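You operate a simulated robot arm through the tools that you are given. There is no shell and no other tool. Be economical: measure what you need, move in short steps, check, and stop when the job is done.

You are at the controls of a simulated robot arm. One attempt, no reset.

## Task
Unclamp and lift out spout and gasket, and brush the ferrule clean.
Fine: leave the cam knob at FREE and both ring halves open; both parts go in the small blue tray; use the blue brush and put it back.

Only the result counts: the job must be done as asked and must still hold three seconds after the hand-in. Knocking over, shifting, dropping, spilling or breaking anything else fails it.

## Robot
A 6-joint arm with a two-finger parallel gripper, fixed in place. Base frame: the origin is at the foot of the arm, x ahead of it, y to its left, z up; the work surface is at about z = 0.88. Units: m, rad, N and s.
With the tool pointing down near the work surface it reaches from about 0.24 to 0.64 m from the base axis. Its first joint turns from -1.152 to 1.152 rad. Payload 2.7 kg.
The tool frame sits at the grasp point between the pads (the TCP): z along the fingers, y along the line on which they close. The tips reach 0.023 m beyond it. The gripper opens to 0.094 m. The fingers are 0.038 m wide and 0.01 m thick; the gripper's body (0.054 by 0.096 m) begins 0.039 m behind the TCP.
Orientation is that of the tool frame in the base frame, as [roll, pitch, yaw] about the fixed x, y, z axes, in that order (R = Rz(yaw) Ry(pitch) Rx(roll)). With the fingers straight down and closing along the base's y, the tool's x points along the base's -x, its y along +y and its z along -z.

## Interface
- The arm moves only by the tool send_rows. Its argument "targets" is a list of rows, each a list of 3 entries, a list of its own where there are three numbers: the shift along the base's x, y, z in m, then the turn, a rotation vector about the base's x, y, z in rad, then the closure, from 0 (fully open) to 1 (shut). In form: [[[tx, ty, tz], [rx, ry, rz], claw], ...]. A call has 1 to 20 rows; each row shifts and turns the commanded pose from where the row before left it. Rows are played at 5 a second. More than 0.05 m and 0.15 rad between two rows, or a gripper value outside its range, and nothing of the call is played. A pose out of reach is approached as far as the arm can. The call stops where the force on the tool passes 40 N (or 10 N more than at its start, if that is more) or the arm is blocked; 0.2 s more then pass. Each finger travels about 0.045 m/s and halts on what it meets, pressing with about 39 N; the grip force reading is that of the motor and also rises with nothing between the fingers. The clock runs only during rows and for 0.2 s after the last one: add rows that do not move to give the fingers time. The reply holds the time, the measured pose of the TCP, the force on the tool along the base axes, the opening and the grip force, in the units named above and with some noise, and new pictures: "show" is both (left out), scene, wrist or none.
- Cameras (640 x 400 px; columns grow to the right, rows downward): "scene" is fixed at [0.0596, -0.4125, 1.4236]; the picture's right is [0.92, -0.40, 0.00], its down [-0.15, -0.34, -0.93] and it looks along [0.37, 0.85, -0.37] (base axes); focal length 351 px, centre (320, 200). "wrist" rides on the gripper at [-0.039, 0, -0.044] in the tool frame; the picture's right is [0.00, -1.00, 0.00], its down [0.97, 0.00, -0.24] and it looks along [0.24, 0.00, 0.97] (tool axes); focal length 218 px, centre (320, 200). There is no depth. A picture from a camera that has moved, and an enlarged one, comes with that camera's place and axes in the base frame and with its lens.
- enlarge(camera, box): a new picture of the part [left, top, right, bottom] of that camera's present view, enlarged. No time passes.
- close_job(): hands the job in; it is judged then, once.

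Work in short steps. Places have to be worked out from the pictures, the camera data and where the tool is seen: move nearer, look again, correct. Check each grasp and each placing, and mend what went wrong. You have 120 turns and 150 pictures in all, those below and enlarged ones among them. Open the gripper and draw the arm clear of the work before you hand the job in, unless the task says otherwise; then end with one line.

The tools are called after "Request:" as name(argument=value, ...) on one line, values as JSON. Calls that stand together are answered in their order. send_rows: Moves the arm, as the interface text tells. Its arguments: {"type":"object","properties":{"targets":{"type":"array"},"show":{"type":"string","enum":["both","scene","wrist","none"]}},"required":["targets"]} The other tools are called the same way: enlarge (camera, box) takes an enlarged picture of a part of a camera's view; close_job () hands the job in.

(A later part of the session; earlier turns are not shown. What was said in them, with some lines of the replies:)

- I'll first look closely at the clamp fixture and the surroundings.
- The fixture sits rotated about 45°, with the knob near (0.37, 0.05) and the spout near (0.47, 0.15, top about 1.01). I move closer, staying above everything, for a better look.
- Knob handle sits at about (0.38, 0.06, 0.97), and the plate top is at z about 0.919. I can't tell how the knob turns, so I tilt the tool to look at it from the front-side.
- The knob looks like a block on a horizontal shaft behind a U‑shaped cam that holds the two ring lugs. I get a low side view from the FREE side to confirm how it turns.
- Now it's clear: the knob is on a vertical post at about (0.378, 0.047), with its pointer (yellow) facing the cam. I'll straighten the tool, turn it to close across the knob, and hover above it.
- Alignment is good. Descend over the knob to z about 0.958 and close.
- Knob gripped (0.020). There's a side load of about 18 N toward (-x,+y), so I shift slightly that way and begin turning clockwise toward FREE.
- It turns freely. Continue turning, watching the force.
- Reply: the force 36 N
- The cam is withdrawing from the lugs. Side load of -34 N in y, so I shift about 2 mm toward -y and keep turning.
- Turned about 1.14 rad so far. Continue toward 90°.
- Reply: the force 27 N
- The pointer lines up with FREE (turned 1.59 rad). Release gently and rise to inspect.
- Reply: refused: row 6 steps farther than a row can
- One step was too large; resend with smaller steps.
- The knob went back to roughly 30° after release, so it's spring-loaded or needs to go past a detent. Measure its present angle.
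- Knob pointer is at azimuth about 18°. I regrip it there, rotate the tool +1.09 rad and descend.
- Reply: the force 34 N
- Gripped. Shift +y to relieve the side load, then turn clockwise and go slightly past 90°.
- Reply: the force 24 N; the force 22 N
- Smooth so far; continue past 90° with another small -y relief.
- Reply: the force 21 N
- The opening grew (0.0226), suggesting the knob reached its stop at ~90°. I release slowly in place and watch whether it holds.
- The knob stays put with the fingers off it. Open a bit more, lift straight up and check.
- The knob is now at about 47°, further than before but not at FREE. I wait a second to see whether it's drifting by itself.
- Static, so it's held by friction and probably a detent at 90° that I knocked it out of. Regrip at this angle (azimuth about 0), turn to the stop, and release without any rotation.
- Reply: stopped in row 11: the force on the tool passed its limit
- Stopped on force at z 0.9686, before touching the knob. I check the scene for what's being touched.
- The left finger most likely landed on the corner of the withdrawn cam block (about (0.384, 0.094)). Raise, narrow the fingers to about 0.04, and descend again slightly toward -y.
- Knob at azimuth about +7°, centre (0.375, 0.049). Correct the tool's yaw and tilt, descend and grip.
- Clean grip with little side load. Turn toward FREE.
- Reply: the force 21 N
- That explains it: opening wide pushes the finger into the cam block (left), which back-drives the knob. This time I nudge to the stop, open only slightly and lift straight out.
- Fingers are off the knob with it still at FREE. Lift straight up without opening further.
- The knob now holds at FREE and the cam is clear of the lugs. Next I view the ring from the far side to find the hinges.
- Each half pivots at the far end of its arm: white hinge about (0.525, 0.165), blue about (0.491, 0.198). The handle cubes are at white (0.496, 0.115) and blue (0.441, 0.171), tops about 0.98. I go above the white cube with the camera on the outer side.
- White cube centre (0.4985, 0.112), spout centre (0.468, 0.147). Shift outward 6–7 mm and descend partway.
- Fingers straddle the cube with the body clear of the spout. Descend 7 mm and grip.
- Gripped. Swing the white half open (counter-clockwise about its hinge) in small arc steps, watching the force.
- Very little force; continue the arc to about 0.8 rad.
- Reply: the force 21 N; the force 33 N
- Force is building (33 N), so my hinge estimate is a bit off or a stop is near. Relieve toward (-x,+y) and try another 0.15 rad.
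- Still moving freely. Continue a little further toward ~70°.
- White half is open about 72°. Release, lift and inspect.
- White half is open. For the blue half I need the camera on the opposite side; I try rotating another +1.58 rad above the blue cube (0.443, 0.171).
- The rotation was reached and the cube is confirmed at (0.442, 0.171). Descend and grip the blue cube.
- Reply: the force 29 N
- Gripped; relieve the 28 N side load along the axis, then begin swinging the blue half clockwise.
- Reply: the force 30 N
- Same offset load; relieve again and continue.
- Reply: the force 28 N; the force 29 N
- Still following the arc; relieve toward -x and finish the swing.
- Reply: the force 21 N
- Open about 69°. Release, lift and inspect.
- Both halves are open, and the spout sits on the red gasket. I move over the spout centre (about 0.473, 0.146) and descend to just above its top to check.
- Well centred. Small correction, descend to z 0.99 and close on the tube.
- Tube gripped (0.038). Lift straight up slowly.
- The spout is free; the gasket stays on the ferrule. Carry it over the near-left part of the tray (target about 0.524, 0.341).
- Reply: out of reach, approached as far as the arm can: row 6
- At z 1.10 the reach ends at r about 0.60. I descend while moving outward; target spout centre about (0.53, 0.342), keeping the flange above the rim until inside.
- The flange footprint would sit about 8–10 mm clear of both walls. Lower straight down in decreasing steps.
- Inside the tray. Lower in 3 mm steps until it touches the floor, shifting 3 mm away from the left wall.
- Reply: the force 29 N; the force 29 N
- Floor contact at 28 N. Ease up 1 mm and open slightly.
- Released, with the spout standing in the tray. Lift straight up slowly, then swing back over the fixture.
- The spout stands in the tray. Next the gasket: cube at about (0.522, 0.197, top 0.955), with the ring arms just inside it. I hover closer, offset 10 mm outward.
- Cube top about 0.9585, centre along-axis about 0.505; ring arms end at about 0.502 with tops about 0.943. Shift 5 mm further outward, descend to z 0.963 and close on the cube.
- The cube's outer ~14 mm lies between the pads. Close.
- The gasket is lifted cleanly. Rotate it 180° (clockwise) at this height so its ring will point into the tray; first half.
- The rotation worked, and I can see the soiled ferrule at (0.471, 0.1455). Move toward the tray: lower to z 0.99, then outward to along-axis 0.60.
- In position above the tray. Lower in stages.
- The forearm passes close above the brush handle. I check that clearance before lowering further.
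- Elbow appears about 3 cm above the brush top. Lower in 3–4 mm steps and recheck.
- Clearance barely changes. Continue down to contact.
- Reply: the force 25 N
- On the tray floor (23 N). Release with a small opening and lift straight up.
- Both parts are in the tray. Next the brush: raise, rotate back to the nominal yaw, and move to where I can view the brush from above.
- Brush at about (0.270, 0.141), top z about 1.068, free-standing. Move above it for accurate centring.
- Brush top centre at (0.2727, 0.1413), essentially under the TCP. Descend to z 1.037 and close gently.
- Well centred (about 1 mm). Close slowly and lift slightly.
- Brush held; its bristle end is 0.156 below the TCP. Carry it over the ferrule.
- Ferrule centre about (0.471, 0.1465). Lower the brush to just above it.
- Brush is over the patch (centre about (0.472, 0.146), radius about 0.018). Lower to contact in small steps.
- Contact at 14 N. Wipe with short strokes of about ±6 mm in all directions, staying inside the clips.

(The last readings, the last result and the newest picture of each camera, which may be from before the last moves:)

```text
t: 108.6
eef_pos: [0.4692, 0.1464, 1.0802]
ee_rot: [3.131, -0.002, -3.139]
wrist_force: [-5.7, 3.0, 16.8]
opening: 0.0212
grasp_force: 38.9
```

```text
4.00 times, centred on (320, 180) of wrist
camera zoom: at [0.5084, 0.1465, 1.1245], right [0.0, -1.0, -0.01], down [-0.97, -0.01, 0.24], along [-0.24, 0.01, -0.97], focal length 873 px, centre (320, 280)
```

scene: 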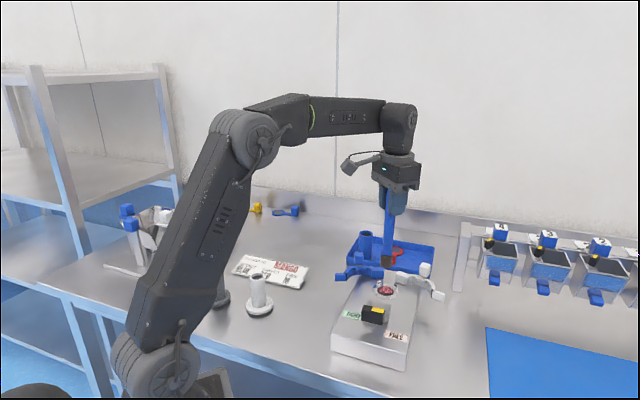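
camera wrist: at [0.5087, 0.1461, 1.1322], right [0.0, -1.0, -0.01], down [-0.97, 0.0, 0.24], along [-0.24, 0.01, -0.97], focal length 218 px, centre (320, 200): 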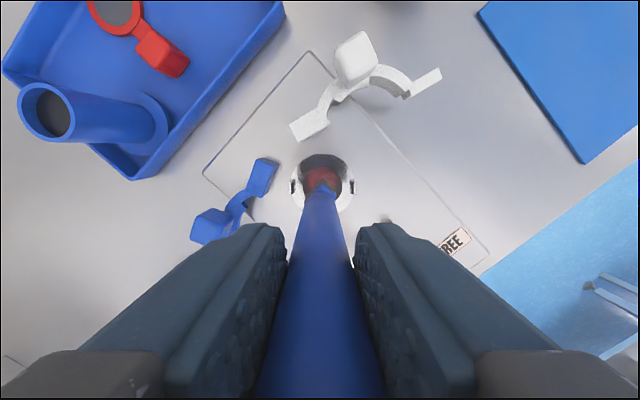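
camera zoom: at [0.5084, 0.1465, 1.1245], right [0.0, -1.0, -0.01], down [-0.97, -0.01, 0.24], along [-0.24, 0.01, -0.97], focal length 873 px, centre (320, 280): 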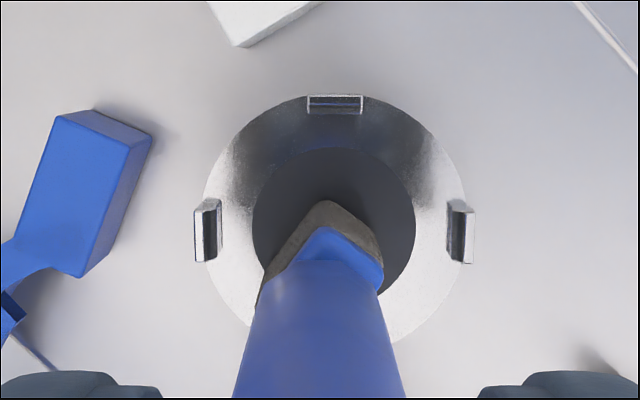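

The ferrule is clean. Lift the brush straight up and check its tilt in the grip.

Request:
send_rows(targets=[[[0, 0, 0.01], [0, 0, 0], 0.9], [[0, 0, 0.025], [0, 0, 0], 0.9], [[0, 0, 0.035], [0, 0, 0], 0.9], [[0, 0, 0], [0, 0, 0], 0.9]], show="both")

Request:
enlarge(camera="scene", box=[350, 190, 430, 310])

Request:
enlarge(camera="wrist", box=[240, 120, 400, 240])

```text
t: 109.6
eef_pos: [0.4717, 0.1457, 1.1512]
ee_rot: [3.134, 0.0, -3.138]
wrist_force: [1.0, -0.3, 0.0]
opening: 0.0214
grasp_force: 38.9
camera wrist: at [0.5106, 0.1453, 1.1949], right [0.0, -1.0, -0.01], down [-0.97, 0.0, 0.24], along [-0.24, 0.01, -0.97], focal length 218 px, centre (320, 200)
```

scene: 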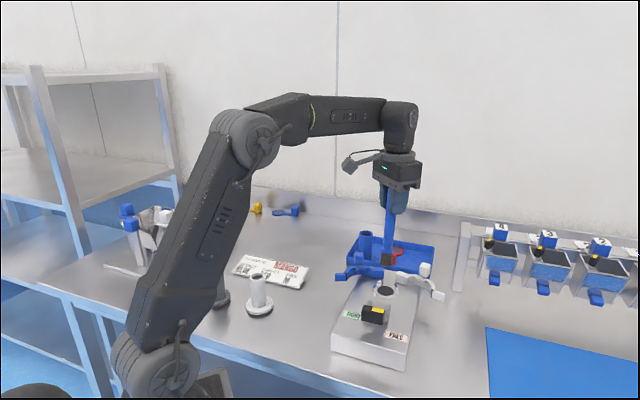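
wrist: 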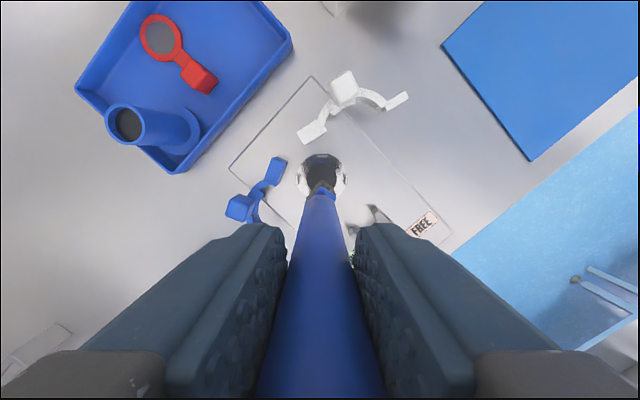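

```text
3.33 times, centred on (390, 250) of scene
camera zoom: at [0.0596, -0.4125, 1.4236], right [0.92, -0.4, 0.0], down [-0.15, -0.34, -0.93], along [0.37, 0.85, -0.37], focal length 1171 px, centre (87, 33)
```

zoom: 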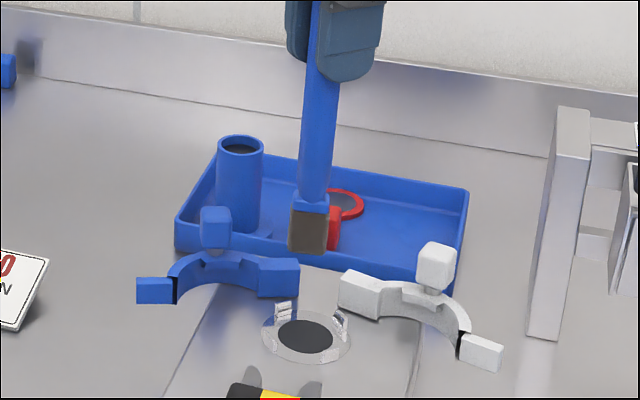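

```text
3.33 times, centred on (320, 180) of wrist
camera zoom: at [0.5106, 0.1453, 1.1949], right [0.0, -1.0, -0.01], down [-0.97, 0.0, 0.24], along [-0.24, 0.01, -0.97], focal length 728 px, centre (320, 267)
```

zoom: 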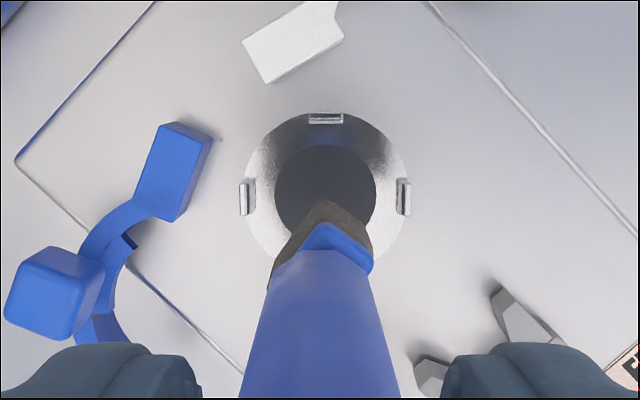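

Ferrule clean, parts in the tray. The brush has tilted about 1° in the grip (bottom toward -x); I correct that and carry it back over its original spot.

Request:
send_rows(targets=[[[-0.03, -0.001, 0], [0, 0, 0], 0.9], [[-0.035, -0.001, 0], [0, 0, 0], 0.9], [[-0.035, -0.001, 0], [0, 0, 0], 0.9], [[-0.035, -0.001, 0], [0, 0, 0], 0.9], [[-0.035, -0.001, 0], [0, 0, 0], 0.9], [[-0.028, -0.001, 0], [0, -0.013, 0], 0.9], [[0, 0, -0.03], [0, 0, 0], 0.9], [[0, 0, -0.03], [0, 0, 0], 0.9], [[0, 0, -0.03], [0, 0, 0], 0.9], [[0, 0, 0], [0, 0, 0], 0.9]], show="both")

Request:
enlarge(camera="scene", box=[270, 230, 350, 350])

```text
t: 111.8
eef_pos: [0.2729, 0.1388, 1.0591]
ee_rot: [3.135, 0.011, -3.141]
wrist_force: [-0.3, -0.6, -1.0]
opening: 0.0213
grasp_force: 39.2
camera wrist: at [0.3111, 0.1389, 1.1045], right [0.0, -1.0, -0.01], down [-0.97, 0.0, 0.23], along [-0.23, 0.01, -0.97], focal length 218 px, centre (320, 200)
```

scene: 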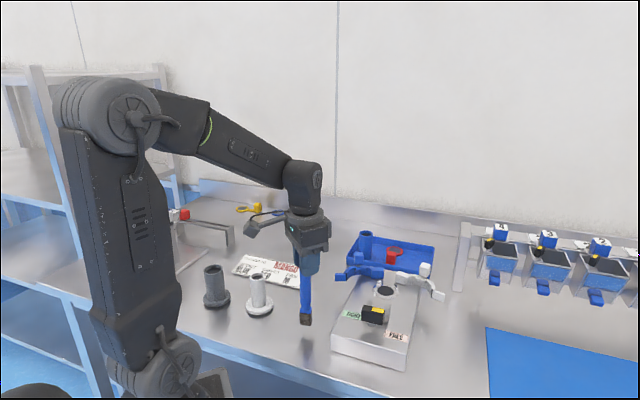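
wrist: 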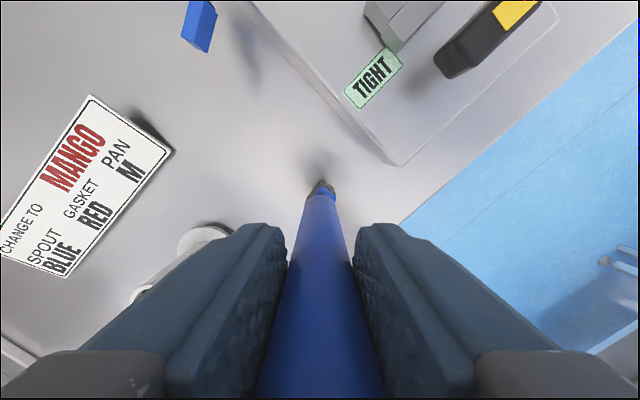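

```text
3.33 times, centred on (310, 290) of scene
camera zoom: at [0.0596, -0.4125, 1.4236], right [0.92, -0.4, 0.0], down [-0.15, -0.34, -0.93], along [0.37, 0.85, -0.37], focal length 1171 px, centre (353, -100)
```

zoom: 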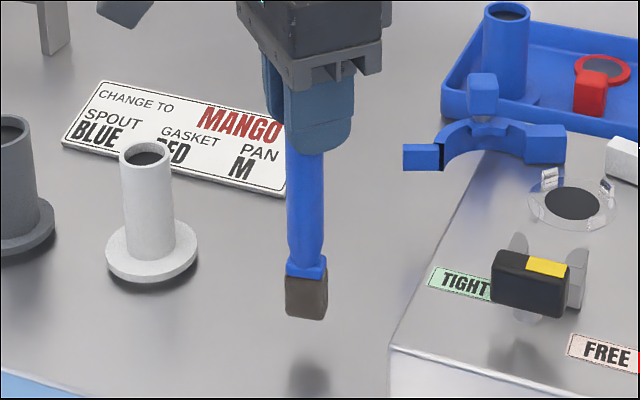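

Above its spot and near vertical. Lower to contact.

Request:
send_rows(targets=[[[0.0007, 0.0008, -0.01], [0, 0, 0], 0.9], [[0, 0, -0.006], [0, 0, 0], 0.9], [[0, 0, -0.003], [0, 0, 0], 0.9], [[0, 0, 0], [0, 0, 0], 0.9]], show="none")

```text
t: 112.8
eef_pos: [0.2733, 0.1405, 1.0405]
ee_rot: [3.133, 0.011, -3.139]
wrist_force: [0.3, 0.5, -1.0]
opening: 0.0213
grasp_force: 39.0
```

Request:
send_rows(targets=[[[0, 0, -0.002], [0, 0, 0], 0.9], [[0, 0, -0.002], [0, 0, 0], 0.9], [[0, 0, 0], [0, 0, 0], 0.9]], show="none")

```text
t: 113.6
eef_pos: [0.2727, 0.1411, 1.0378]
ee_rot: [3.135, 0.012, -3.139]
wrist_force: [0.2, 0.7, -0.8]
opening: 0.0213
grasp_force: 39.1
```

Request:
send_rows(targets=[[[0, 0, -0.002], [0, 0, 0], 0.9], [[0, 0, 0], [0, 0, 0], 0.9]], show="none")

Request:
enlarge(camera="scene", box=[280, 290, 340, 350])

```text
t: 114.2
eef_pos: [0.273, 0.141, 1.0347]
ee_rot: [3.135, 0.012, -3.141]
wrist_force: [-1.2, 0.0, -1.3]
opening: 0.0212
grasp_force: 38.9
```

```text
6.67 times, centred on (310, 320) of scene
camera zoom: at [0.0596, -0.4125, 1.4236], right [0.92, -0.4, 0.0], down [-0.15, -0.34, -0.93], along [0.37, 0.85, -0.37], focal length 2342 px, centre (387, -600)
```

zoom: 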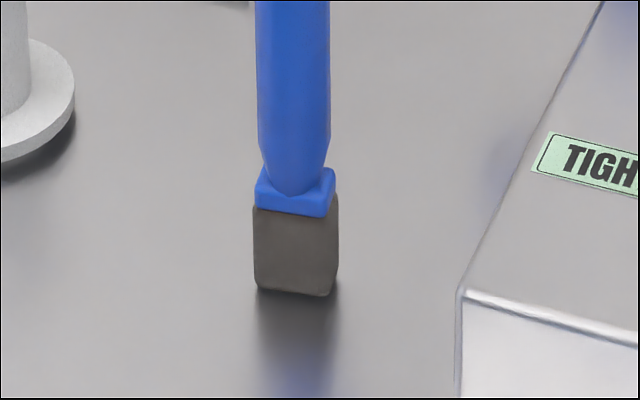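

Not yet touching (it slid up slightly in the grip while brushing). Continue in 1–2 mm steps.

Request:
send_rows(targets=[[[0, 0, -0.0015], [0, 0, 0], 0.9], [[0, 0, -0.001], [0, 0, 0], 0.9], [[0, 0, 0], [0, 0, 0], 0.9]], show="none")

```text
t: 115.0
eef_pos: [0.2739, 0.1406, 1.0344]
ee_rot: [3.132, 0.017, -3.139]
wrist_force: [-1.0, -1.8, 27.9]
opening: 0.0215
grasp_force: 39.0
```

Contact (28 N). Ease 1.5 mm up and open slowly.

Request:
send_rows(targets=[[[0, 0, 0.0015], [0, 0, 0], 0.9], [[0, 0, 0], [0, 0, 0], 0.74], [[0, 0, 0], [0, 0, 0], 0.7], [[0, 0, 0], [0, 0, 0], 0.65], [[0, 0, 0], [0, 0, 0], 0.6], [[0, 0, 0], [0, 0, 0], 0.55]], show="wrist")

Request:
enlarge(camera="scene", box=[270, 230, 350, 350])

```text
t: 116.4
eef_pos: [0.2729, 0.1403, 1.0343]
ee_rot: [3.134, 0.012, -3.14]
wrist_force: [-0.6, -0.1, -0.6]
opening: 0.0424
grasp_force: 0.0
camera wrist: at [0.3123, 0.1405, 1.0796], right [0.0, -1.0, -0.01], down [-0.97, 0.0, 0.23], along [-0.23, 0.01, -0.97], focal length 218 px, centre (320, 200)
```

wrist: 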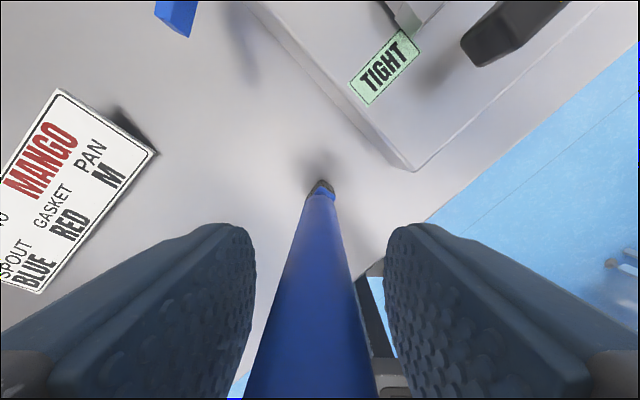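

```text
3.33 times, centred on (310, 290) of scene
camera zoom: at [0.0596, -0.4125, 1.4236], right [0.92, -0.4, 0.0], down [-0.15, -0.34, -0.93], along [0.37, 0.85, -0.37], focal length 1171 px, centre (353, -100)
```

zoom: 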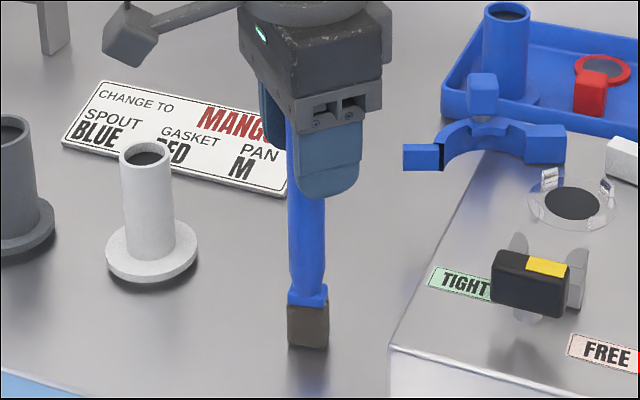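

The brush stands on its own at its original place. Open fully and rise straight up, then move clear.

Request:
send_rows(targets=[[[0, 0, 0], [0, 0, 0], 0.4], [[0, 0, 0.02], [0, 0, 0], 0.4], [[0, 0, 0.03], [0, 0, 0], 0.3], [[0, 0, 0.04], [0, 0, 0], 0.2], [[0, 0, 0.045], [0, 0, 0], 0.1], [[0.01, -0.01, 0.04], [0, 0, 0], 0], [[0.02, -0.02, 0.02], [0, 0, 0], 0], [[0.02, -0.02, 0], [0, 0, 0], 0], [[0, 0, 0], [0, 0, 0], 0], [[0, 0, 0], [0, 0, 0], 0]], show="both")

Request:
enlarge(camera="scene", box=[270, 220, 450, 370])

Request:
enlarge(camera="wrist", box=[80, 0, 440, 270])

```text
t: 118.6
eef_pos: [0.3231, 0.0921, 1.2285]
ee_rot: [3.134, 0.014, -3.139]
wrist_force: [0.5, 0.2, 0.4]
opening: 0.0938
grasp_force: 0.1
camera wrist: at [0.3631, 0.0917, 1.2743], right [0.0, -1.0, -0.01], down [-0.97, 0.0, 0.23], along [-0.23, 0.01, -0.97], focal length 218 px, centre (320, 200)
```

scene: 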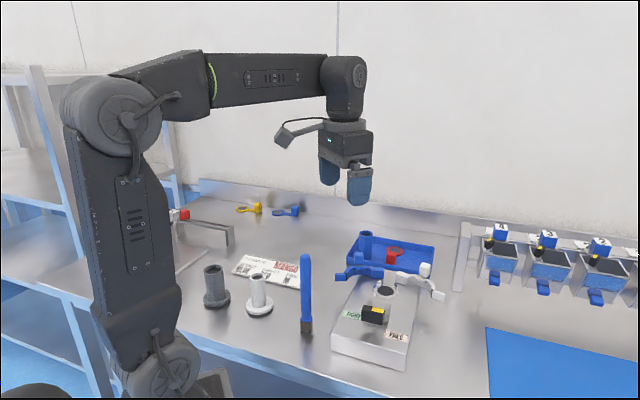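
wrist: 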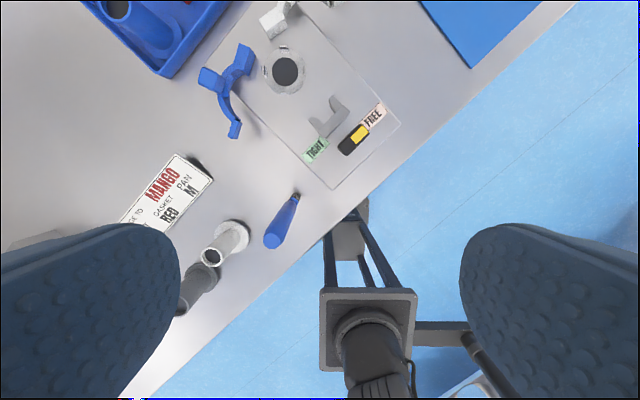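

```text
2.67 times, centred on (360, 295) of scene
camera zoom: at [0.0596, -0.4125, 1.4236], right [0.92, -0.4, 0.0], down [-0.15, -0.34, -0.93], along [0.37, 0.85, -0.37], focal length 937 px, centre (213, -53)
```

zoom: 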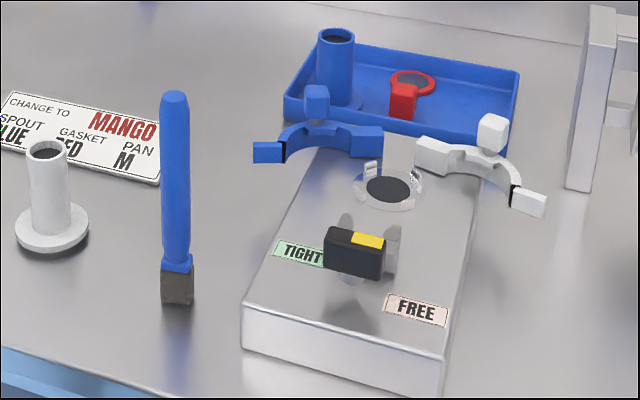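

```text
1.48 times, centred on (260, 135) of wrist
camera zoom: at [0.3631, 0.0917, 1.2743], right [0.0, -1.0, -0.01], down [-0.97, 0.0, 0.23], along [-0.23, 0.01, -0.97], focal length 323 px, centre (409, 296)
```

zoom: 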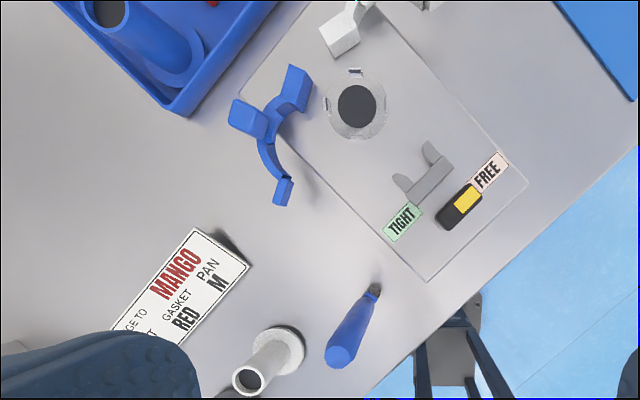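

Everything checks out in the pictures: knob at FREE, both halves open, spout and gasket in the blue tray, ferrule clean and the brush standing where it was. The gripper is open and clear, so I hand in.

Request:
close_job()

```text
The job is handed in.
```

The job is handed in: the spout and gasket are in the small blue tray, the ferrule is brushed clean, the knob is at FREE with both ring halves open, and the blue brush is back in its place.
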